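You operate a simulated robot arm through the tools that you are given. There is no shell and no other tool. Be economical: measure what you need, move in short steps, check, and stop when the job is done.

You run a simulated robot arm. Do the job below in one go: nothing can be reset, and whatever is moved stays where it is left.

TASK
Put the white scoop on the top of the low bench away on the top of the pump console. Open the kit drawer, take the black inflator on the top of the low bench and put it away in the inside of the kit drawer and shut the drawer again. Take the blue bulb on the top of the low bench and put it away on the lamp bench. Take the can labelled "salt wash" from the red mat top and leave it on the top of the low bench. Switch the charger switch on. Put the brown fuse on top of the black adapter. Open the paint drawer. Do these in any order. Set down upright: black inflator, blue bulb, can.

It is judged by the outcome, as a careful person would: the job done as asked, and still so three seconds after it is handed in. It fails if anything else is knocked over, pushed out of place, dropped, spilled or broken.

THE ROBOT
A 6-joint arm with a two-finger gripper on a trunk, on a base that drives. Base frame: it is fixed to the floor where the robot stands at the start and does not move with it; the origin is under the middle of the robot, x ahead of it, y to its left, z up. Lengths are in m, angles in degrees, forces in N, time in s.
Its first joint turns from -166.0 to 166.0 degrees. Places, roughly: black adapter (4x4x6 cm) [0.8, -0.4, 0.7]; black inflator (7x6x9 cm) [0.7, -0.4, 0.7]; blue bulb (3x3x5 cm) [0.5, -0.3, 0.7]; blue can, red can, silver can [1, 0.25, 1]; brown fuse [0.25, 0.5, 1]; charger switch [0.5, 0.7, 0.9]; inside of the kit drawer [-3.3, 1.3, 0.6]; kit drawer [-3.2, 1.3, 0.7]; lamp bench [-1.3, 1.3, 0.9]; paint drawer [-1.6, -2.3, 0.7]; top of the low bench [0.8, -0.2, 0.7]; top of the pump console (42x23 cm) [0.6, -1.14, 1.3]; white scoop (23x9x6 cm) [0.9, -0.2, 0.7]. Payload 2.54 kg.
The TCP is the grasp point between the finger pads, 0.03 m short of the fingertips. In the tool frame z runs along the fingers and y along their closing line. The gripper opens to 0.116 m. The gripper's body begins 0.095 m behind the TCP.
Orientation is told as [roll, pitch, yaw] about the base's x, y, z axes, in that order, counted from this pose: with the fingers straight down and closing along the base's y, the tool's x points along the base's -x, its y along +y and its z along -z.

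THE INTERFACE
- The arm moves only by the tool arm_command. Its argument "series" is a list that holds one entry, the list of rows, each a list of 7 numbers: the turn, a rotation vector about the base's x, y, z in degrees, then the shift along the base's x, y, z in m, then the finger opening in m, from 0 to 0.116. In form: [[[ax, ay, az, tx, ty, tz, gripper], ...]]. A call has 1 to 20 rows; each row shifts and turns the commanded pose from where the row before left it. Each row takes 0.2 s and may step no farther than 0.05 m and 8.6 degrees from the row before; otherwise, or with a gripper value out of range, the whole call is refused. A pose out of reach is approached as far as the arm can. The call stops where the force on the tool passes 40 N (or 10 N more than at its start, if that is more) or the arm is blocked; 0.2 s more then pass. The fingers move at their own pace (about 0.072 m/s each) and stop on an object; they squeeze with about 42 N. The grip force told is the motor's: it shows also when the fingers shut on nothing. Time passes only in rows, and 0.2 s behind the last, so rows that do not move let the fingers close. It gives the time, the measured TCP pose, the force on the tool (base axes), the opening and the grip force at its end, in the units of the frame above (readings bear some noise), with the torque about the TCP (base axes, N m) and any sound that the robot's microphone picked up.
- Cameras (640 x 400 px; columns grow to the right, rows downward): "scene" is now at [-0.0313, 0.1608, 1.4154]; the picture's right is [0.12, -0.99, 0.00], its down [-0.51, -0.06, -0.86] and it looks along [0.85, 0.10, -0.51] (base axes); focal length 258 px, centre (320, 200). "wrist" rides on the gripper at [0.069, -0.015, -0.122] in the tool frame; the picture's right is [0.21, 0.98, 0.00], its down [-0.83, 0.18, -0.53] and it looks along [-0.52, 0.11, 0.85] (tool axes); focal length 251 px, centre (320, 200). There is no depth. A picture from a camera that has moved, and an enlarged one, comes with that camera's place and axes in the base frame and with its lens.
- get_image(camera): a new picture of that camera. No time passes.
- roll_base(legs): drives the robot by 1 to 6 legs, each [ahead, left, turn to the left] in m, m and degrees, along the robot's own axes; the way and the turn of a leg run together, so that a leg with both is an arc; at most 1.5 m and 180 degrees a leg. The arm and the cameras ride along, it lands a little off, and it stops where it bumps. It gives what a move gives.
- pan_tilt(pan, tilt): turns the head with the scene camera to pan (to the left, within 120 degrees either way) and tilt (down, from -29 to 69), counted from straight ahead of the robot. It gives what a move gives.
- zoom(camera, box): a new picture of the part [left, top, right, bottom] of that camera's present view, enlarged. No time passes.
- job_done(): hands the job in; it is judged then, once.

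Work in short steps. Places have to be worked out from the pictures, the camera data and where the tool is seen: move nearer, look again, correct. Check each grasp and each placing, and mend what went wrong. You have 207 turns and 184 pictures in all, those below and enlarged ones among them. Open the gripper and draw the arm clear of the work before you hand the job in, unless the task says otherwise; then end with one line.

The tools are called as a command line: name --argument value ..., lists and objects as JSON in quotes. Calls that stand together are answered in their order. arm_command: Moves the arm, as the interface text tells. Its arguments: {"type":"object","properties":{"series":{"type":"array","items":{"type":"array","items":{"type":"array","items":{"type":"number"}}}}},"required":["series"]} The other tools are called the same way: roll_base (legs) drives the base; pan_tilt (pan, tilt) turns the head that bears the scene camera; get_image (camera) takes a picture; zoom (camera, box) takes an enlarged picture of a part of a camera's view; job_done () hands the job in.

At the start:

```text
time: 0.0
tcp_pos: [0.6524, 0.1829, 1.1927]
ee_rot: [0.0, -0.1, 0.0]
contact_force: [-1.0, -0.4, -0.2]
torque: [0.0, -0.02, 0.01]
width: 0.116
grasp_force: 0.1
robot x, y, heading: [-0.0, 0.0005, -0.0]
head pan, tilt: [6.6, 30.8]
```

scene: 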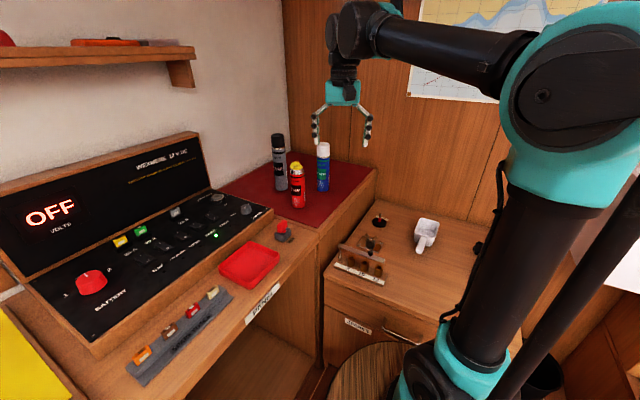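
wrist: 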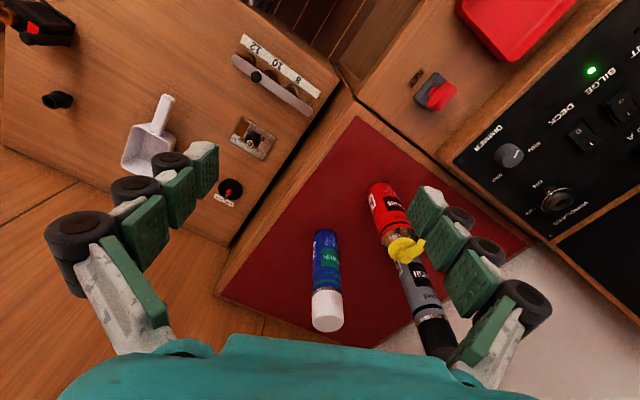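

I begin by looking closer at the work area: the switches, the fuses, the cans and the bench.

zoom --camera "scene" --box '[0, 120, 280, 400]'

zoom --camera "scene" --box '[240, 120, 400, 220]'

pan_tilt --pan -35 --tilt 35

get_image --camera "scene"

```text
1.43 times, centred on (140, 260) of scene
camera zoom: at [-0.0313, 0.1608, 1.4154], right [0.12, -0.99, 0.0], down [-0.51, -0.06, -0.86], along [0.85, 0.1, -0.51], focal length 369 px, centre (577, 114)
```

zoom: 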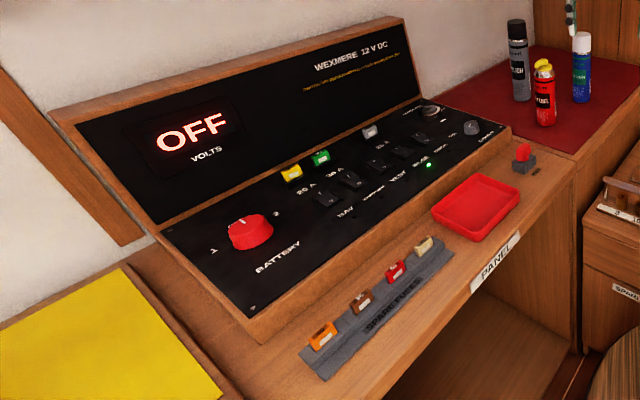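

```text
4.00 times, centred on (320, 170) of scene
camera zoom: at [-0.0313, 0.1608, 1.4154], right [0.12, -0.99, 0.0], down [-0.51, -0.06, -0.86], along [0.85, 0.1, -0.51], focal length 1033 px, centre (320, 320)
```

zoom: 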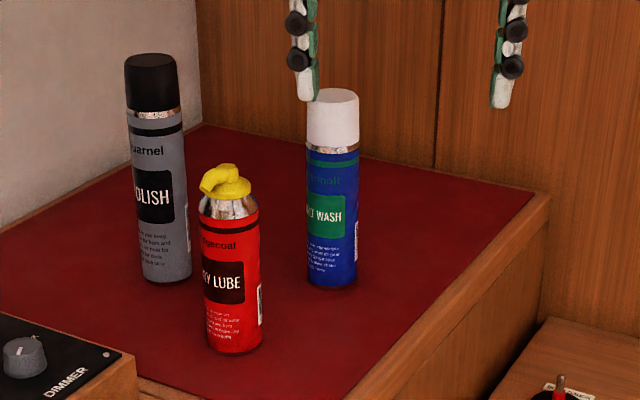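

```text
time: 1.1
tcp_pos: [0.6523, 0.1825, 1.1947]
ee_rot: [0.0, 0.0, 0.0]
contact_force: [-0.3, -0.2, 0.1]
torque: [0.0, 0.02, 0.01]
width: 0.1161
grasp_force: 0.1
robot x, y, heading: [0.0014, 0.0024, -0.1]
head pan, tilt: [-35.0, 35.0]
```

```text
179 pictures are left
camera scene: at [-0.0487, 0.1, 1.4089], right [-0.57, -0.82, 0.0], down [-0.47, 0.33, -0.82], along [0.67, -0.47, -0.57], focal length 258 px, centre (320, 200)
```

scene: 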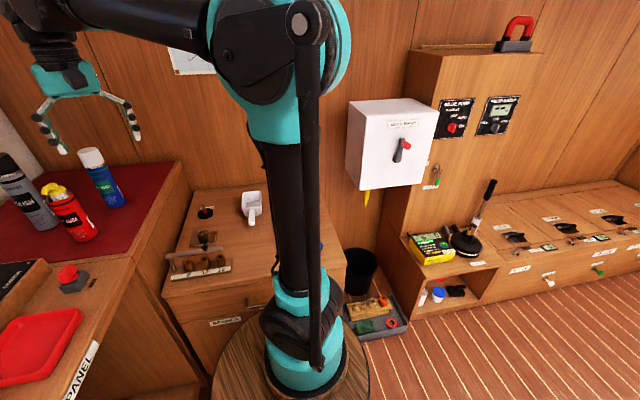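

The "salt wash" can is the blue one with the white cap. Next I look at the panel labels, to find the charger switch.

pan_tilt --pan 50 --tilt 40

get_image --camera "scene"

zoom --camera "scene" --box '[240, 140, 400, 240]'

```text
time: 2.7
tcp_pos: [0.6518, 0.1833, 1.1944]
ee_rot: [0.1, -0.1, 0.0]
contact_force: [0.2, -0.1, -0.5]
torque: [0.0, -0.01, 0.01]
width: 0.1159
grasp_force: 0.0
robot x, y, heading: [-0.0021, -0.0043, -0.0]
head pan, tilt: [50.0, 40.0]
```

```text
178 pictures are left
camera scene: at [-0.0661, 0.2155, 1.4013], right [0.77, -0.64, 0.0], down [-0.41, -0.49, -0.77], along [0.49, 0.59, -0.64], focal length 258 px, centre (320, 200)
```

scene: 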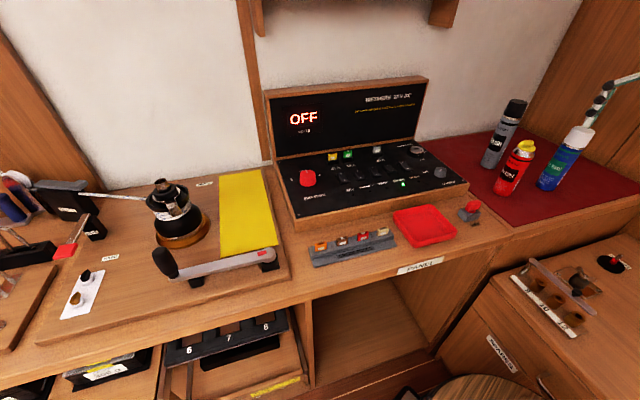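

```text
4.00 times, centred on (320, 190) of scene
camera zoom: at [-0.0661, 0.2155, 1.4013], right [0.77, -0.64, 0.0], down [-0.41, -0.49, -0.77], along [0.49, 0.59, -0.64], focal length 1033 px, centre (320, 240)
```

zoom: 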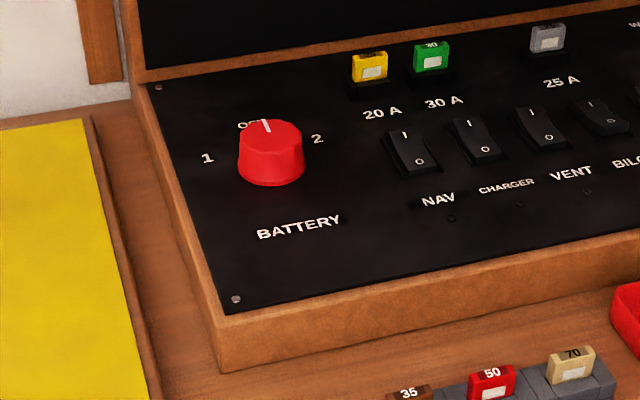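

The charger rocker is the second one. I zoom closer to compare it with BILGE, which is on.

zoom --camera "scene" --box '[325, 150, 421, 210]'

zoom --camera "scene" --box '[300, 210, 400, 272]'

```text
6.67 times, centred on (373, 180) of scene
camera zoom: at [-0.0661, 0.2155, 1.4013], right [0.77, -0.64, 0.0], down [-0.41, -0.49, -0.77], along [0.49, 0.59, -0.64], focal length 1721 px, centre (-33, 333)
```

zoom: 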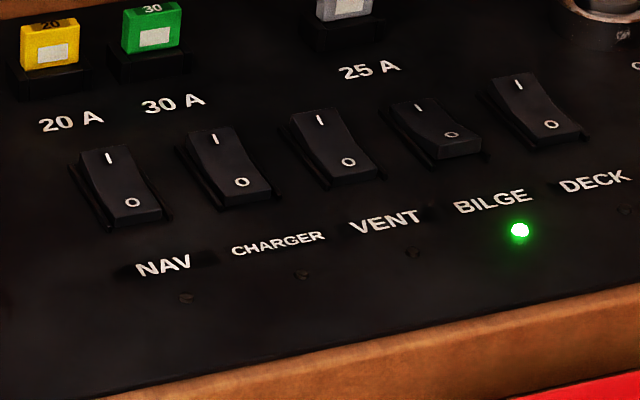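

```text
6.40 times, centred on (350, 241) of scene
camera zoom: at [-0.0661, 0.2155, 1.4013], right [0.77, -0.64, 0.0], down [-0.41, -0.49, -0.77], along [0.49, 0.59, -0.64], focal length 1652 px, centre (128, -62)
```

zoom: 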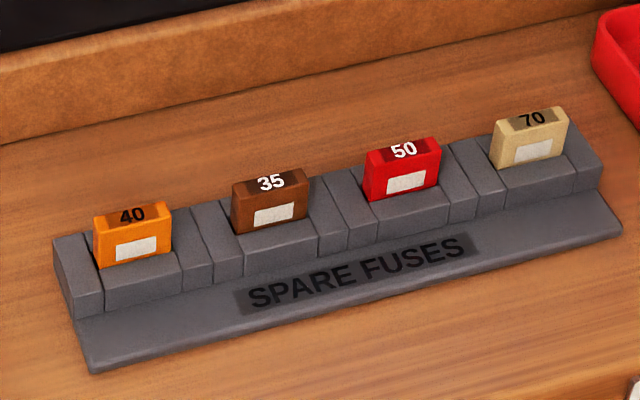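

On means pressing the far "I" end down. Next I bring the arm back over the low bench at safe height, to view it with the wrist camera.

arm_command --series '[[[0, 0, 0, -0.02, -0.045, 0, 0.116], [0, 0, 0, -0.02, -0.045, 0, 0.116], [0, 0, 0, -0.02, -0.045, 0, 0.116], [0, 0, 0, -0.02, -0.045, 0, 0.116], [0, 0, 0, -0.02, -0.045, 0, 0.116], [0, 0, 0, -0.02, -0.045, 0, 0.116], [0, 0, 0, -0.02, -0.045, 0, 0.116], [0, 0, 0, -0.02, -0.045, 0, 0.116], [0, 0, 0, -0.02, -0.045, 0, 0.116], [0, 0, 0, -0.02, -0.045, 0, 0.116]]]'

get_image --camera "wrist"

```text
time: 4.9
tcp_pos: [0.4506, -0.2671, 1.1936]
ee_rot: [0.0, 0.0, -0.1]
contact_force: [0.0, 0.3, 0.6]
torque: [-0.01, -0.03, 0.01]
width: 0.116
grasp_force: 0.1
robot x, y, heading: [-0.0013, 0.002, 0.1]
head pan, tilt: [50.0, 40.0]
```

```text
174 pictures are left
camera wrist: at [0.3823, -0.2837, 1.3156], right [-0.21, 0.98, 0.0], down [0.83, 0.18, 0.53], along [0.52, 0.11, -0.85], focal length 251 px, centre (320, 200)
```

wrist: 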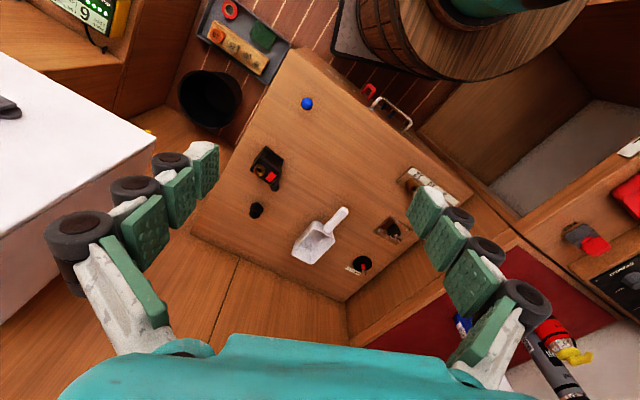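

The bench layout is clear: bulb near (0.505,-0.29), inflator (0.68,-0.36), adapter (0.825,-0.38), scoop (0.88,-0.18). I now move over to the panel to view the charger switch and fuses from the wrist.

arm_command --series '[[[0, 0, 0, 0, 0.046, 0, 0.116], [0, 0, 0, 0, 0.046, 0, 0.116], [0, 0, 0, 0, 0.046, 0, 0.116], [0, 0, 0, 0, 0.046, 0, 0.116], [0, 0, 0, 0, 0.046, 0, 0.116], [0, 0, 0, 0, 0.046, 0, 0.116], [0, 0, 0, 0, 0.046, 0, 0.116], [0, 0, 0, 0, 0.046, 0, 0.116], [0, 0, 0, 0, 0.046, 0, 0.116], [0, 0, 0, 0, 0.046, 0, 0.116], [0, 0, 0, -0.01, 0.046, 0, 0], [0, 0, 0, -0.01, 0.046, 0, 0], [0, 0, 0, -0.01, 0.046, 0, 0], [0, 0, 0, -0.01, 0.046, 0, 0], [0, 0, 0, -0.01, 0.046, 0, 0], [0, 0, 0, -0.01, 0.046, 0, 0], [0, 0, 0, -0.01, 0.046, 0, 0], [0, 0, 0, -0.01, 0.046, 0, 0]]]'

get_image --camera "wrist"

get_image --camera "scene"

```text
time: 8.7
tcp_pos: [0.3713, 0.5598, 1.1933]
ee_rot: [0.0, 0.0, 0.0]
contact_force: [0.5, 0.1, 0.2]
torque: [0.05, 0.0, 0.0]
width: 0.0
grasp_force: 29.0
robot x, y, heading: [-0.0003, -0.001, 0.1]
head pan, tilt: [50.0, 40.0]
```

```text
173 pictures are left
camera wrist: at [0.3027, 0.5432, 1.317], right [-0.21, 0.98, 0.0], down [0.83, 0.18, 0.53], along [0.52, 0.11, -0.85], focal length 251 px, centre (320, 200)
```

wrist: 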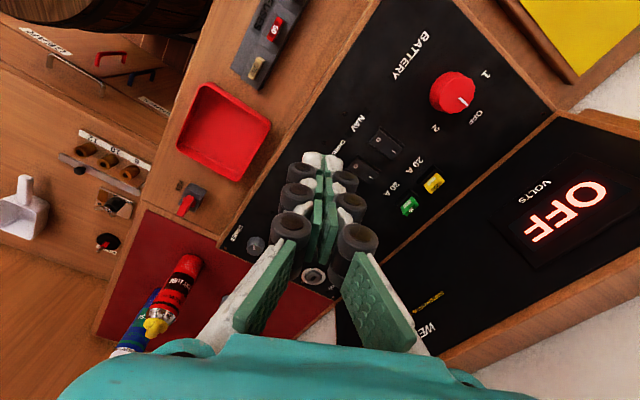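

```text
172 pictures are left
camera scene: at [-0.0661, 0.2151, 1.4014], right [0.77, -0.64, 0.0], down [-0.41, -0.49, -0.77], along [0.49, 0.59, -0.64], focal length 258 px, centre (320, 200)
```

scene: 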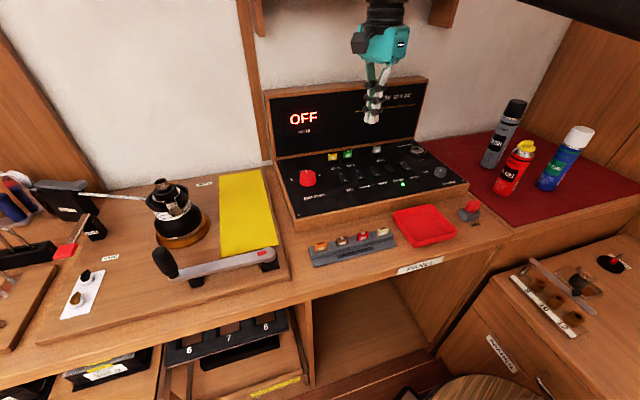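

The charger rocker shows at about (362,170) in the wrist view; I zoom for triangulation.

zoom --camera "wrist" --box '[300, 95, 460, 195]'

zoom --camera "wrist" --box '[200, 0, 360, 100]'

```text
4.00 times, centred on (380, 145) of wrist
camera zoom: at [0.3027, 0.5432, 1.317], right [-0.21, 0.98, 0.0], down [0.83, 0.18, 0.53], along [0.52, 0.11, -0.85], focal length 1006 px, centre (80, 420)
```

zoom: 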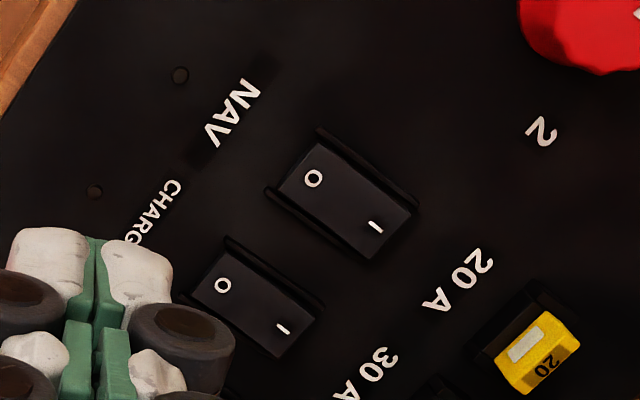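

```text
4.00 times, centred on (280, 50) of wrist
camera zoom: at [0.3027, 0.5432, 1.317], right [-0.21, 0.98, 0.0], down [0.83, 0.18, 0.53], along [0.52, 0.11, -0.85], focal length 1006 px, centre (480, 800)
```

zoom: 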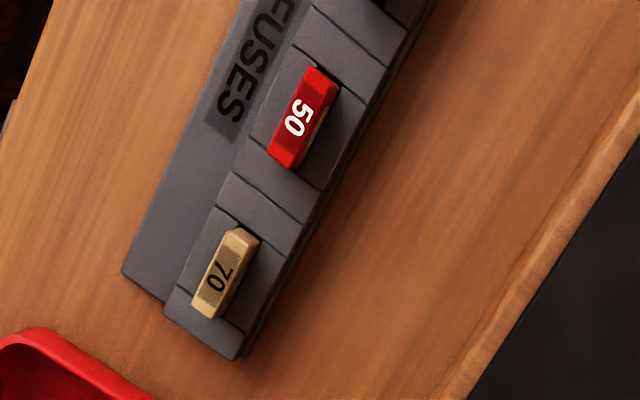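

Triangulating, the charger "I" end is at about (0.470, 0.665, 0.944). I move the closed fingers above it and look.

arm_command --series '[[[0, 0, 0, 0.0327, 0.035, 0, 0], [0, 0, 0, 0.0327, 0.035, 0, 0], [0, 0, 0, 0.0327, 0.035, 0, 0], [0, 0, 0, 0, 0, -0.05, 0], [0, 0, 0, 0, 0, -0.05, 0], [0, 0, 0, 0, 0, -0.05, 0], [0, 0, 0, 0, 0, -0.02, 0], [0, 0, 0, 0, 0, 0, 0]]]'

get_image --camera "wrist"

zoom --camera "scene" --box '[300, 110, 460, 210]'

```text
time: 10.5
tcp_pos: [0.4714, 0.665, 1.0231]
ee_rot: [0.0, -0.1, 0.1]
contact_force: [0.1, 0.6, 0.0]
torque: [-0.01, -0.01, -0.02]
width: 0.0
grasp_force: 28.8
robot x, y, heading: [-0.0029, -0.0004, -0.1]
head pan, tilt: [50.0, 40.0]
```

```text
169 pictures are left
camera wrist: at [0.4029, 0.6484, 1.1459], right [-0.21, 0.98, 0.0], down [0.83, 0.18, 0.53], along [0.52, 0.11, -0.85], focal length 251 px, centre (320, 200)
```

wrist: 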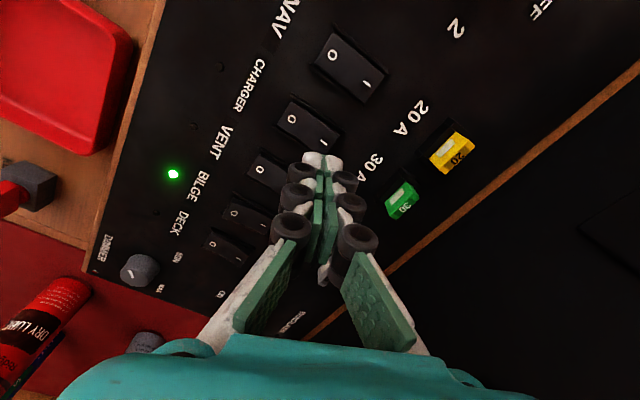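

```text
4.00 times, centred on (380, 160) of scene
camera zoom: at [-0.0662, 0.2157, 1.4013], right [0.77, -0.64, 0.0], down [-0.41, -0.49, -0.77], along [0.49, 0.59, -0.64], focal length 1033 px, centre (80, 360)
```

zoom: 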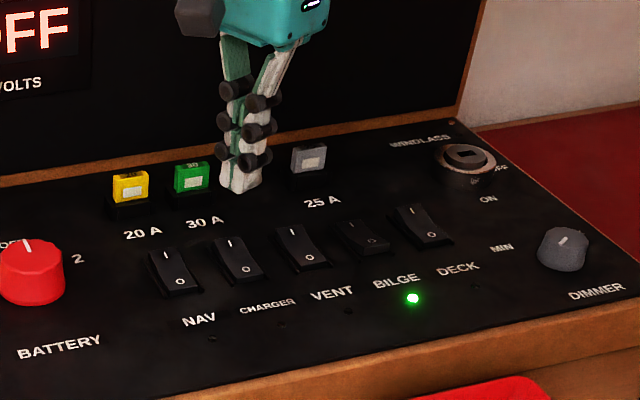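

The "I" end still computes to (0.4715, 0.664), right under the fingers. I press down in small steps.

arm_command --series '[[[0, 0, 0, 0, 0, -0.02, 0], [0, 0, 0, 0, 0, -0.02, 0], [0, 0, 0, 0, 0, -0.005, 0], [0, 0, 0, 0, 0, -0.004, 0], [0, 0, 0, 0, 0, -0.004, 0], [0, 0, 0, 0, 0, -0.003, 0], [0, 0, 0, 0, 0, -0.003, 0], [0, 0, 0, 0, 0, -0.003, 0]]]'

zoom --camera "scene" --box '[300, 110, 460, 210]'

```text
time: 12.2
tcp_pos: [0.4712, 0.6666, 0.966]
ee_rot: [0.3, -0.1, 0.0]
contact_force: [-1.3, 1.0, 15.7]
torque: [-0.07, 0.17, -0.04]
width: 0.0
grasp_force: 28.5
robot x, y, heading: [-0.0016, -0.0003, -0.1]
head pan, tilt: [50.0, 40.0]
stopped in row 8: the force on the tool passed its limit at 49 N (the readings are from after the stop); the commanded pose is now the measured one
```

```text
4.00 times, centred on (380, 160) of scene
camera zoom: at [-0.0665, 0.2153, 1.4013], right [0.77, -0.64, 0.0], down [-0.41, -0.49, -0.77], along [0.49, 0.59, -0.64], focal length 1033 px, centre (80, 360)
```

zoom: 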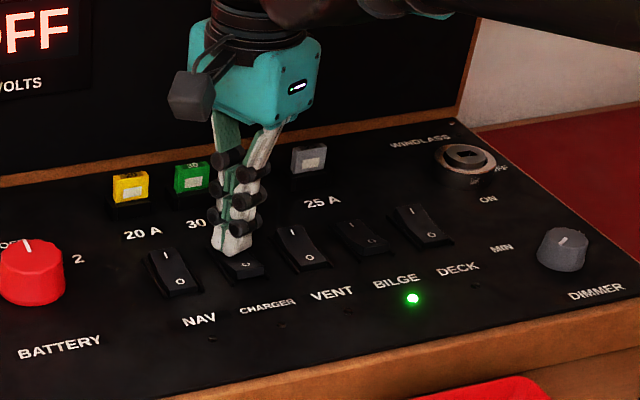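

The rocker has flipped. I lift straight up and check that it stays.

arm_command --series '[[[0, 0, 0, 0, 0, 0.04, 0], [0, 0, 0, 0, 0, 0.05, 0], [0, 0, 0, 0, 0, 0.05, 0.06], [0, 0, 0, -0.03, -0.03, 0.03, 0.06], [0, 0, 0, -0.04, -0.03, 0, 0.06], [0, 0, 0, -0.04, -0.03, 0, 0.06], [0, 0, 0, -0.04, -0.03, 0, 0.06], [0, 0, 0, -0.04, -0.03, 0, 0.06], [0, 0, 0, -0.04, 0, 0, 0.06], [0, 0, 0, -0.04, 0, 0, 0.06]]]'

zoom --camera "scene" --box '[300, 110, 460, 210]'

get_image --camera "wrist"

```text
refused: row 4 steps farther than a row can; nothing moved
```

```text
4.00 times, centred on (380, 160) of scene
camera zoom: at [-0.0665, 0.2153, 1.4013], right [0.77, -0.64, 0.0], down [-0.41, -0.49, -0.77], along [0.49, 0.59, -0.64], focal length 1033 px, centre (80, 360)
```

zoom: 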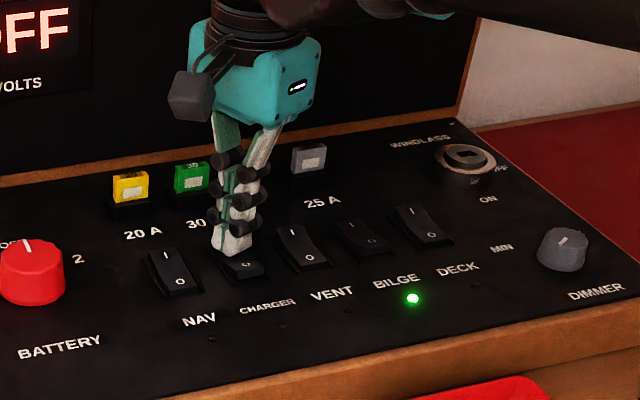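

```text
165 pictures are left
camera wrist: at [0.4015, 0.6488, 1.0892], right [-0.21, 0.98, 0.0], down [0.82, 0.18, 0.54], along [0.52, 0.12, -0.84], focal length 251 px, centre (320, 200)
```

wrist: 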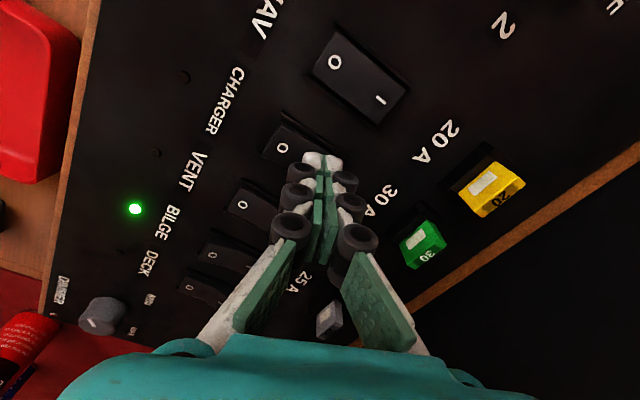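

A row was too long; I repeat with shorter steps.

arm_command --series '[[[0, 0, 0, 0, 0, 0.04, 0], [0, 0, 0, 0, 0, 0.045, 0], [0, 0, 0, 0, 0, 0.045, 0.06], [0, 0, 0, -0.03, -0.02, 0.03, 0.06], [0, 0, 0, -0.04, -0.02, 0.02, 0.06], [0, 0, 0, -0.04, -0.02, 0, 0.06], [0, 0, 0, -0.04, -0.02, 0, 0.06], [0, 0, 0, -0.04, -0.02, 0, 0.06], [0, 0, 0, -0.04, -0.02, 0, 0.06], [0, 0, 0, -0.04, -0.02, 0, 0.06], [0, 0, 0, -0.04, -0.02, 0, 0.06], [0, 0, 0, -0.03, -0.02, 0, 0.06], [0, 0, 0, 0, 0, 0, 0.06]]]'

zoom --camera "scene" --box '[300, 110, 460, 210]'

get_image --camera "wrist"

```text
time: 15.0
tcp_pos: [0.1293, 0.4872, 1.1456]
ee_rot: [0.1, -0.2, -0.1]
contact_force: [0.3, 0.2, 0.3]
torque: [-0.03, 0.04, 0.01]
width: 0.0602
grasp_force: 0.1
robot x, y, heading: [0.001, -0.0005, 0.0]
head pan, tilt: [50.0, 40.0]
```

```text
4.00 times, centred on (380, 160) of scene
camera zoom: at [-0.0662, 0.2157, 1.4013], right [0.77, -0.64, 0.0], down [-0.41, -0.49, -0.77], along [0.49, 0.59, -0.64], focal length 1033 px, centre (80, 360)
```

zoom: 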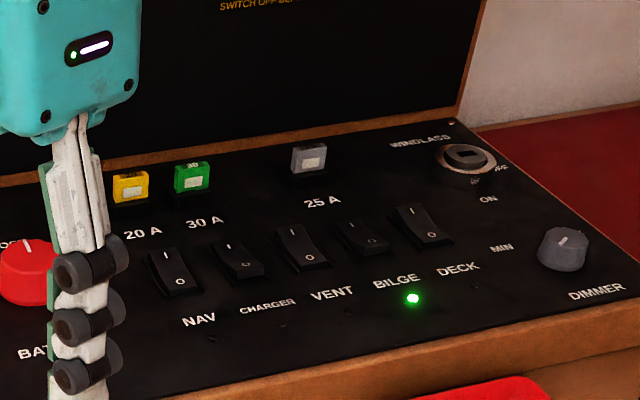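

```text
163 pictures are left
camera wrist: at [0.0613, 0.4689, 1.269], right [-0.21, 0.98, 0.0], down [0.82, 0.18, 0.54], along [0.52, 0.12, -0.84], focal length 251 px, centre (320, 200)
```

wrist: 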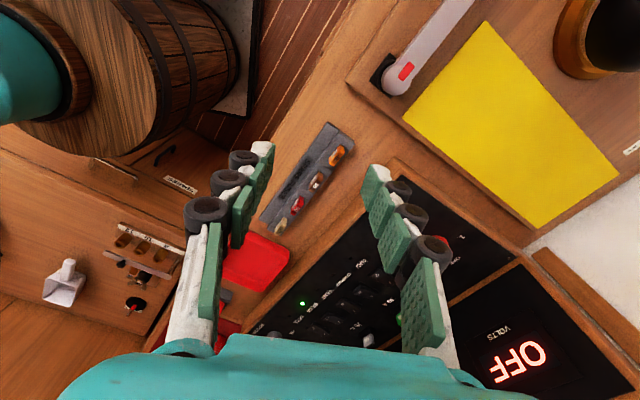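

The charger rocker now sits like BILGE: on. I zoom onto the spare fuses.

zoom --camera "wrist" --box '[260, 115, 388, 195]'

```text
5.00 times, centred on (324, 155) of wrist
camera zoom: at [0.0613, 0.4689, 1.269], right [-0.21, 0.98, 0.0], down [0.82, 0.18, 0.54], along [0.52, 0.12, -0.84], focal length 1257 px, centre (300, 425)
```

zoom: 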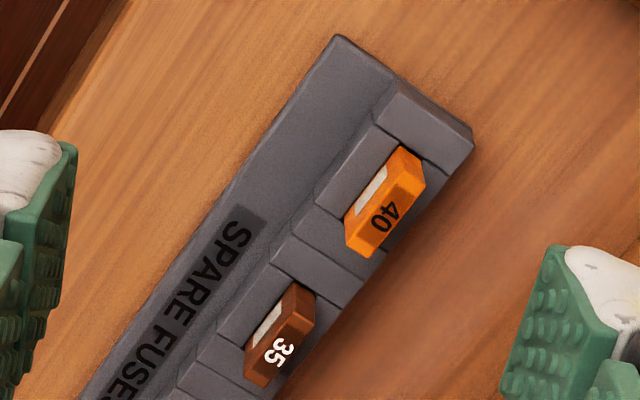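

Brown fuse top is at about (0.244, 0.506, 0.929), its long axis turned about -17°. I go above it with the tool turned to match and look closer.

arm_command --series '[[[0, 0, -5.8, 0.0382, 0.006, 0, 0.06], [0, 0, -5.8, 0.0382, 0.006, 0, 0.06], [0, 0, -5.8, 0.0382, 0.007, 0, 0.06], [0, 0, 0, 0, 0, -0.05, 0.06], [0, 0, 0, 0, 0, -0.05, 0.06], [0, 0, 0, 0, 0, -0.03, 0.04], [0, 0, 0, 0, 0, 0, 0.04]]]'

get_image --camera "wrist"

zoom --camera "scene" --box '[280, 190, 408, 270]'

```text
time: 16.6
tcp_pos: [0.2447, 0.5054, 1.0153]
ee_rot: [0.1, -0.1, -17.4]
contact_force: [-1.1, 1.1, 0.1]
torque: [0.01, 0.0, 0.0]
width: 0.0403
grasp_force: 0.1
robot x, y, heading: [0.0009, -0.0001, 0.1]
head pan, tilt: [50.0, 40.0]
```

```text
161 pictures are left
camera wrist: at [0.1744, 0.5106, 1.1376], right [0.09, 1.0, 0.0], down [0.84, -0.08, 0.54], along [0.53, -0.05, -0.84], focal length 251 px, centre (320, 200)
```

wrist: 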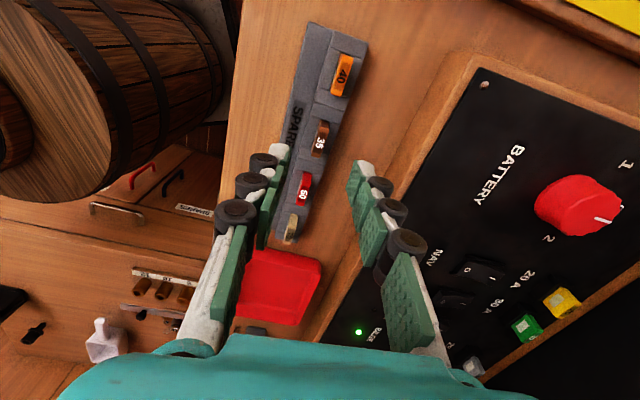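

```text
5.00 times, centred on (344, 230) of scene
camera zoom: at [-0.0661, 0.2157, 1.4013], right [0.77, -0.64, 0.0], down [-0.41, -0.49, -0.77], along [0.49, 0.59, -0.64], focal length 1291 px, centre (200, 50)
```

zoom: 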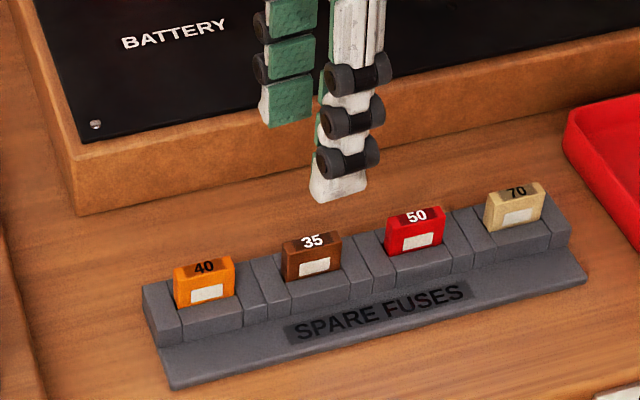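

The rack really runs at about -23.5°, so I turn 6° more and lower the open fingers around the fuse, stopping just above the hump.

arm_command --series '[[[0, 0, -6, -0.001, -0.001, 0, 0.04], [0, 0, 0, 0, 0, -0.03, 0.04], [0, 0, 0, 0, 0, -0.02, 0.04], [0, 0, 0, 0, 0, -0.01, 0.04], [0, 0, 0, 0, 0, 0, 0.04]]]'

zoom --camera "wrist" --box '[240, 60, 400, 160]'

zoom --camera "scene" --box '[300, 210, 380, 260]'

```text
time: 17.8
tcp_pos: [0.2445, 0.5046, 0.9551]
ee_rot: [0.1, -0.2, -23.4]
contact_force: [1.4, -0.6, 0.1]
torque: [0.01, 0.02, 0.0]
width: 0.04
grasp_force: 0.0
robot x, y, heading: [0.0018, -0.0003, 0.2]
head pan, tilt: [50.0, 40.0]
```

```text
4.00 times, centred on (320, 110) of wrist
camera zoom: at [0.1747, 0.5166, 1.0776], right [0.19, 0.98, 0.0], down [0.83, -0.16, 0.54], along [0.53, -0.1, -0.84], focal length 1006 px, centre (320, 560)
```

zoom: 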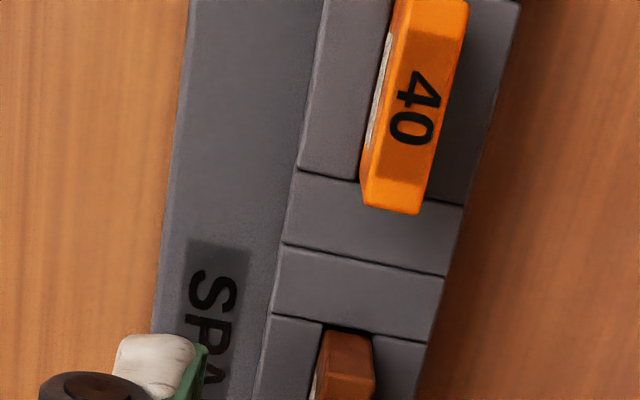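

```text
8.00 times, centred on (340, 235) of scene
camera zoom: at [-0.0662, 0.2157, 1.4013], right [0.77, -0.64, 0.0], down [-0.41, -0.49, -0.77], along [0.49, 0.59, -0.64], focal length 2065 px, centre (160, -80)
```

zoom: 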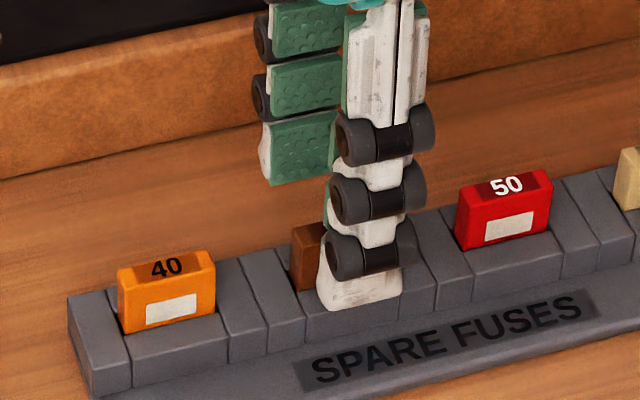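

I check alignment in the full wrist view before going lower.

zoom --camera "wrist" --box '[240, 120, 400, 220]'

```text
4.00 times, centred on (320, 170) of wrist
camera zoom: at [0.1747, 0.5166, 1.0776], right [0.19, 0.98, 0.0], down [0.83, -0.16, 0.54], along [0.53, -0.1, -0.84], focal length 1006 px, centre (320, 320)
```

zoom: 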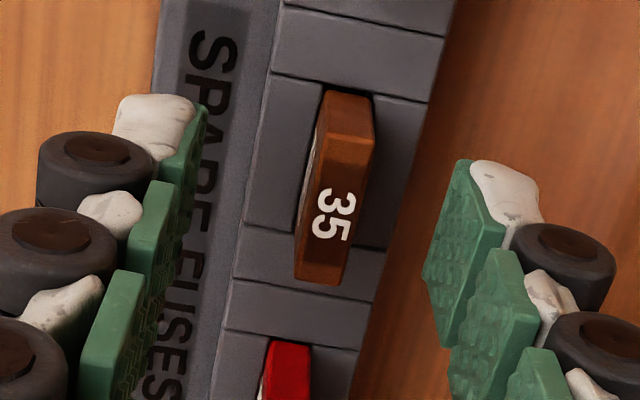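

The fuse is about 3 mm ahead of the finger centre; I shift, lower 9 mm and close.

arm_command --series '[[[0, 0, 0, 0.003, 0.001, -0.004, 0.035], [0, 0, 0, 0, 0, -0.003, 0.03], [0, 0, 0, 0, 0, -0.002, 0.03], [0, 0, 0, 0, 0, 0, 0], [0, 0, 0, 0, 0, 0, 0], [0, 0, 0, 0, 0, 0, 0], [0, 0, 0, 0, 0, 0, 0]]]'

zoom --camera "wrist" --box '[240, 120, 400, 220]'

```text
time: 19.4
tcp_pos: [0.2471, 0.5071, 0.9451]
ee_rot: [0.0, -0.1, -23.3]
contact_force: [-0.1, 0.7, -0.3]
torque: [0.04, -0.01, 0.02]
width: 0.0064
grasp_force: 35.1
robot x, y, heading: [-0.0037, -0.0001, 0.1]
head pan, tilt: [50.0, 40.0]
```

```text
4.00 times, centred on (320, 170) of wrist
camera zoom: at [0.1776, 0.5174, 1.0683], right [0.19, 0.98, 0.0], down [0.83, -0.16, 0.54], along [0.53, -0.1, -0.84], focal length 1006 px, centre (320, 320)
```

zoom: 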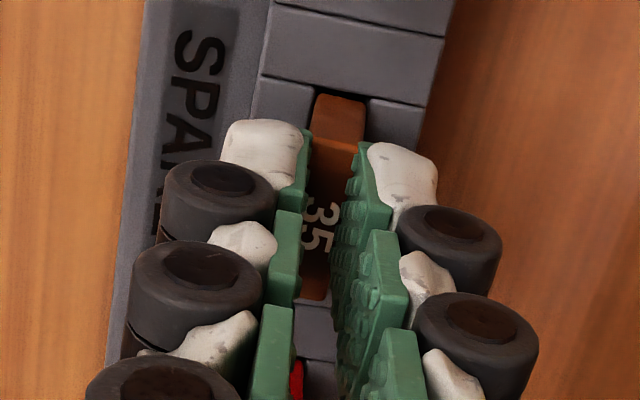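

The fuse is gripped (6 mm thick). I lift it straight out and look at its shape.

arm_command --series '[[[0, 0, 0, 0, 0, 0.005, 0], [0, 0, 0, 0, 0, 0.01, 0], [0, 0, 0, 0, 0, 0.03, 0], [0, 0, 0, 0, 0, 0.04, 0], [0, 0, 0, 0, 0, 0.04, 0], [0, 0, 0, 0, 0, 0.04, 0]]]'

zoom --camera "wrist" --box '[240, 120, 400, 220]'

get_image --camera "scene"

```text
time: 20.8
tcp_pos: [0.2485, 0.5055, 1.1112]
ee_rot: [0.1, -0.2, -23.4]
contact_force: [-0.3, 0.0, -0.1]
torque: [-0.01, 0.0, -0.02]
width: 0.0068
grasp_force: 34.8
robot x, y, heading: [-0.0007, 0.0, -0.2]
head pan, tilt: [50.0, 40.0]
```

```text
4.00 times, centred on (320, 170) of wrist
camera zoom: at [0.179, 0.517, 1.2346], right [0.19, 0.98, 0.0], down [0.83, -0.16, 0.54], along [0.53, -0.1, -0.84], focal length 1006 px, centre (320, 320)
```

zoom: 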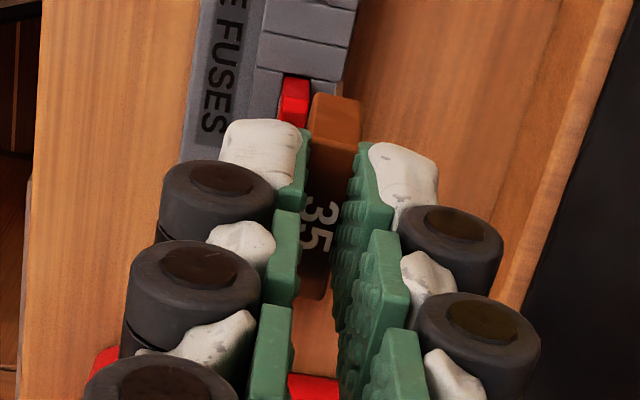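

```text
154 pictures are left
camera scene: at [-0.0661, 0.2158, 1.4013], right [0.77, -0.64, 0.0], down [-0.41, -0.49, -0.77], along [0.49, 0.59, -0.64], focal length 258 px, centre (320, 200)
```

scene: 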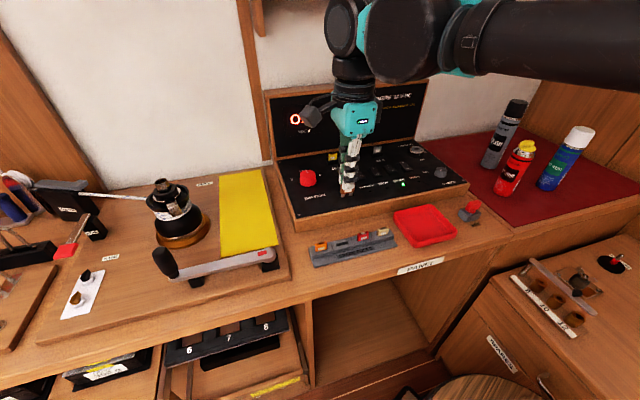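

zoom --camera "scene" --box '[320, 150, 384, 210]'

```text
6.67 times, centred on (352, 180) of scene
camera zoom: at [-0.0661, 0.2158, 1.4013], right [0.77, -0.64, 0.0], down [-0.41, -0.49, -0.77], along [0.49, 0.59, -0.64], focal length 1721 px, centre (107, 333)
```

zoom: 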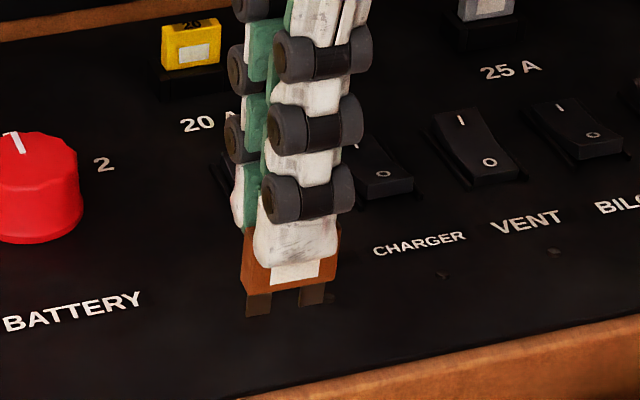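

The fuse has two blades beneath, so it would not stand. My plan: lay it down on a free area of the bench, then regrip it flat across its width for a safe placing on the adapter. I carry it over the bench, keeping high.

arm_command --series '[[[0, 0, 1.56, 0.0223, -0.0437, 0, 0], [0, 0, 1.56, 0.0223, -0.0437, 0, 0], [0, 0, 1.56, 0.0223, -0.0437, 0, 0], [0, 0, 1.56, 0.0223, -0.0437, 0, 0], [0, 0, 1.56, 0.0223, -0.0437, 0, 0], [0, 0, 1.56, 0.0223, -0.0437, 0, 0], [0, 0, 1.56, 0.0223, -0.0437, 0, 0], [0, 0, 1.56, 0.0223, -0.0437, 0, 0], [0, 0, 1.56, 0.0223, -0.0437, 0, 0], [0, 0, 1.56, 0.0223, -0.0437, 0, 0], [0, 0, 1.56, 0.0223, -0.0437, 0, 0], [0, 0, 1.56, 0.0223, -0.0437, 0, 0], [0, 0, 1.56, 0.0223, -0.0437, 0, 0], [0, 0, 1.56, 0.0223, -0.0437, 0, 0], [0, 0, 1.56, 0.0223, -0.0437, 0, 0], [0, 0, 0, 0, 0, -0.04, 0]]]'

get_image --camera "wrist"

pan_tilt --pan -20 --tilt 40

get_image --camera "scene"

```text
time: 24.2
tcp_pos: [0.58, -0.1526, 1.0699]
ee_rot: [0.0, -0.1, -0.1]
contact_force: [0.1, -0.4, -0.3]
torque: [0.03, -0.04, 0.0]
width: 0.0068
grasp_force: 35.8
robot x, y, heading: [-0.0002, -0.0004, -0.1]
head pan, tilt: [50.0, 40.0]
```

```text
152 pictures are left
camera wrist: at [0.512, -0.1688, 1.1929], right [-0.21, 0.98, 0.0], down [0.82, 0.18, 0.54], along [0.52, 0.12, -0.84], focal length 251 px, centre (320, 200)
```

wrist: 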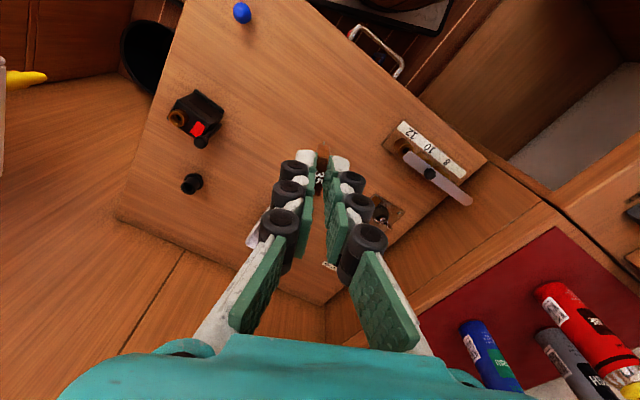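

```text
time: 25.6
tcp_pos: [0.5808, -0.1508, 1.0712]
ee_rot: [0.1, -0.1, 0.0]
contact_force: [-0.3, -1.0, -0.2]
torque: [-0.04, 0.04, -0.03]
width: 0.0072
grasp_force: 34.5
robot x, y, heading: [0.0, -0.0009, 0.1]
head pan, tilt: [-20.0, 40.0]
```

```text
151 pictures are left
camera scene: at [-0.0409, 0.1214, 1.4013], right [-0.34, -0.94, 0.0], down [-0.6, 0.22, -0.77], along [0.72, -0.26, -0.64], focal length 258 px, centre (320, 200)
```

scene: 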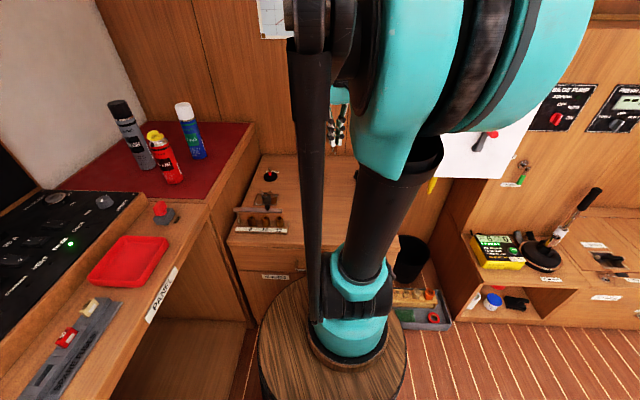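

The wrist view shows the bench middle free; bench top near z≈0.695. I descend over the free spot with a 20° lean so the fuse will fall a known way.

arm_command --series '[[[5, 0, 0, 0, 0, -0.05, 0], [5, 0, 0, 0, 0, -0.05, 0], [5, 0, 0, 0, 0, -0.05, 0], [5, 0, 0, 0, 0, -0.05, 0], [0, 0, 0, 0, 0, -0.05, 0], [0, 0, 0, 0, 0, -0.05, 0], [0, 0, 0, 0, 0, 0, 0]]]'

get_image --camera "wrist"

```text
time: 27.2
tcp_pos: [0.5811, -0.1514, 0.7689]
ee_rot: [20.1, 0.0, 0.0]
contact_force: [0.2, 0.4, -0.4]
torque: [0.03, 0.0, 0.0]
width: 0.0069
grasp_force: 35.1
robot x, y, heading: [-0.0026, 0.0001, -0.2]
head pan, tilt: [-20.0, 40.0]
```

```text
150 pictures are left
camera wrist: at [0.5111, -0.2095, 0.8794], right [-0.21, 0.92, 0.34], down [0.82, -0.01, 0.56], along [0.52, 0.4, -0.75], focal length 251 px, centre (320, 200)
```

wrist: 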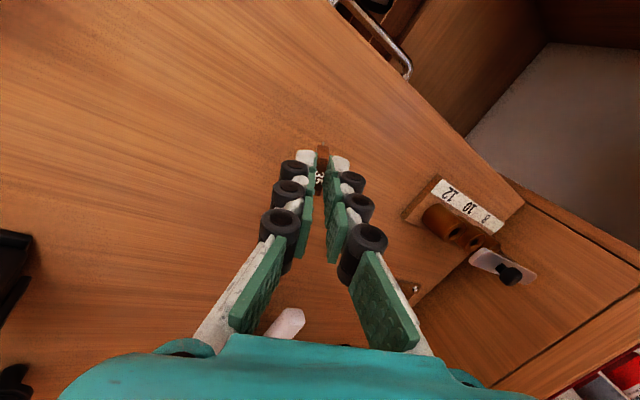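

Clear all around. I lower slowly until the blades touch.

arm_command --series '[[[0, 0, 0, 0, 0, -0.008, 0], [0, 0, 0, 0, 0, -0.006, 0], [0, 0, 0, 0, 0, -0.004, 0], [0, 0, 0, 0, 0, -0.004, 0]]]'

zoom --camera "wrist" --box '[240, 120, 400, 220]'

```text
time: 28.2
tcp_pos: [0.5809, -0.1506, 0.7487]
ee_rot: [20.1, -0.1, -0.1]
contact_force: [-0.2, -7.4, 25.1]
torque: [0.18, -0.07, -0.03]
width: 0.0067
grasp_force: 34.8
robot x, y, heading: [-0.0002, 0.0057, -0.3]
head pan, tilt: [-20.0, 40.0]
```

```text
4.00 times, centred on (320, 170) of wrist
camera zoom: at [0.5124, -0.209, 0.8597], right [-0.21, 0.92, 0.34], down [0.82, -0.01, 0.57], along [0.52, 0.4, -0.75], focal length 1006 px, centre (320, 320)
```

zoom: 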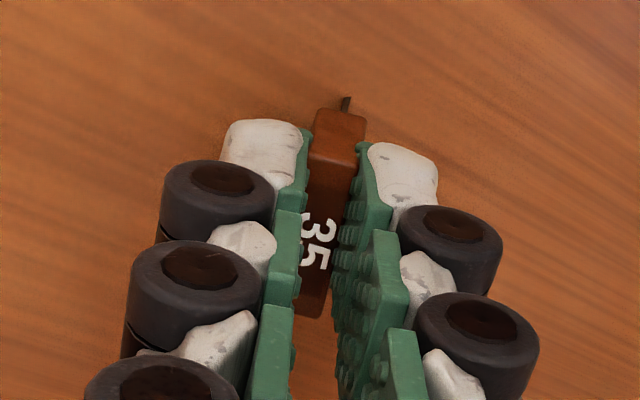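

The blades touch the bench. I ease up a hair, open slightly and withdraw.

arm_command --series '[[[0, 0, 0, 0, 0, 0.002, 0], [0, 0, 0, 0, 0, 0, 0.03], [0, 0, 0, 0, 0, 0, 0.03], [0, 0, 0, 0, 0, 0.01, 0.03], [0, 0, 0, 0, 0, 0.02, 0.03], [0, 0, 0, 0, 0, 0.04, 0.03], [-7, 0, 0, 0, 0, 0.04, 0.05], [-7, 0, 0, 0, 0, 0, 0.05], [-6, 0, 0, 0, 0, 0, 0.05], [0, 0, 0, 0, 0, 0, 0.05]]]'

get_image --camera "wrist"

```text
time: 30.4
tcp_pos: [0.5828, -0.1507, 0.8601]
ee_rot: [0.0, -0.1, -0.1]
contact_force: [0.3, -0.9, 0.1]
torque: [0.01, 0.0, -0.03]
width: 0.05
grasp_force: 0.0
robot x, y, heading: [0.0013, -0.0005, 0.2]
head pan, tilt: [-20.0, 40.0]
```

```text
148 pictures are left
camera wrist: at [0.5137, -0.1675, 0.9837], right [-0.21, 0.98, 0.0], down [0.82, 0.18, 0.54], along [0.52, 0.11, -0.84], focal length 251 px, centre (320, 200)
```

wrist: 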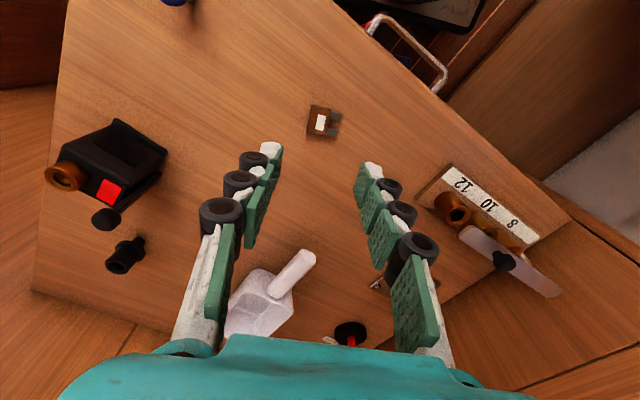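

The fuse lies flat at about (0.585,-0.150). I zoom on it and on the adapter.

zoom --camera "wrist" --box '[280, 90, 360, 140]'

zoom --camera "wrist" --box '[30, 110, 190, 290]'

```text
8.00 times, centred on (320, 115) of wrist
camera zoom: at [0.5137, -0.1675, 0.9837], right [-0.21, 0.98, 0.0], down [0.82, 0.18, 0.54], along [0.52, 0.11, -0.84], focal length 2012 px, centre (320, 880)
```

zoom: 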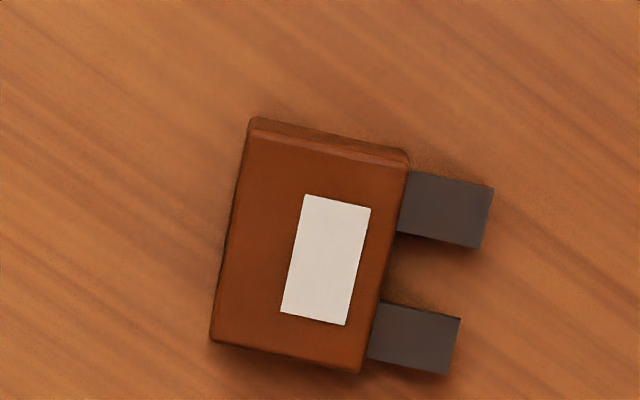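

```text
2.22 times, centred on (110, 200) of wrist
camera zoom: at [0.5137, -0.1675, 0.9837], right [-0.21, 0.98, 0.0], down [0.82, 0.18, 0.54], along [0.52, 0.11, -0.84], focal length 559 px, centre (787, 200)
```

zoom: 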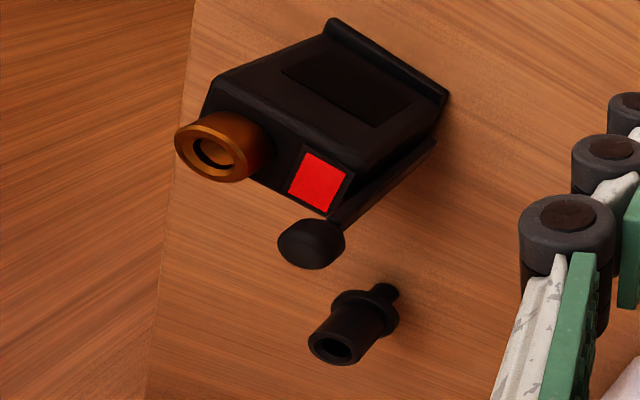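

The fuse body lies square to the axes (x 0.571–0.600, y −0.166…−0.144, blades towards +y). Before picking it up I turn the tool -90° and look at the adapter from another side, to learn whether it stands.

arm_command --series '[[[0, 0, -8.2, 0.02, -0.01, 0.015, 0.05], [0, 0, -8.2, 0.02, -0.01, 0.015, 0.05], [0, 0, -8.2, 0.02, -0.01, 0.015, 0.05], [0, 0, -8.2, 0.02, -0.01, 0.015, 0.05], [0, 0, -8.2, 0.02, -0.01, 0.015, 0.05], [0, 0, -8.2, 0.02, -0.01, 0.015, 0.05], [0, 0, -8.2, 0.02, -0.01, 0.015, 0.05], [0, 0, -8.2, 0.02, -0.01, 0.0, 0.05], [0, 0, -8.2, 0.02, -0.01, 0, 0.05], [0, 0, -8.2, 0.02, -0.01, 0, 0.05], [0, 0, -8, 0.02, -0.01, 0, 0.05], [0, 0, 0, 0, 0, 0, 0.05]]]'

get_image --camera "wrist"

```text
time: 33.0
tcp_pos: [0.8028, -0.2613, 0.9656]
ee_rot: [0.2, -0.1, -90.0]
contact_force: [0.5, 0.8, -0.8]
torque: [-0.03, -0.01, 0.0]
width: 0.0501
grasp_force: 0.0
robot x, y, heading: [0.0, 0.0005, 0.1]
head pan, tilt: [-20.0, 40.0]
```

```text
145 pictures are left
camera wrist: at [0.7882, -0.1936, 1.0886], right [0.98, 0.21, 0.0], down [0.18, -0.83, 0.54], along [0.12, -0.52, -0.84], focal length 251 px, centre (320, 200)
```

wrist: 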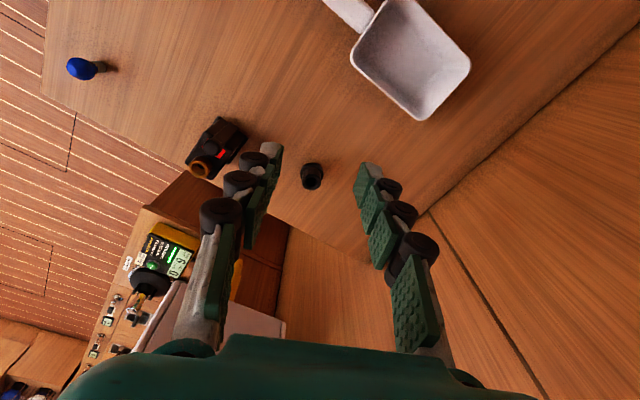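

zoom --camera "wrist" --box '[180, 110, 372, 230]'

```text
3.33 times, centred on (276, 170) of wrist
camera zoom: at [0.7882, -0.1936, 1.0886], right [0.98, 0.21, 0.0], down [0.18, -0.83, 0.54], along [0.12, -0.52, -0.84], focal length 838 px, centre (467, 300)
```

zoom: 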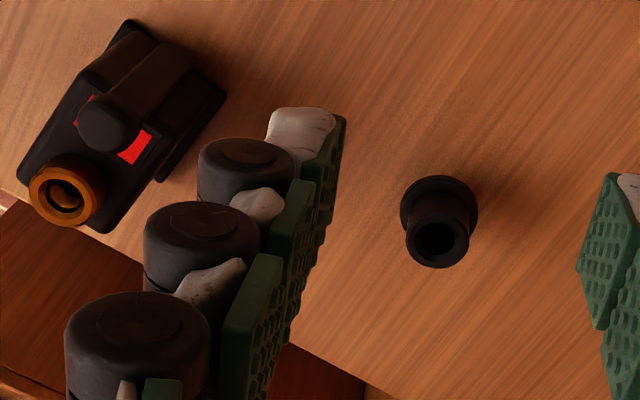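

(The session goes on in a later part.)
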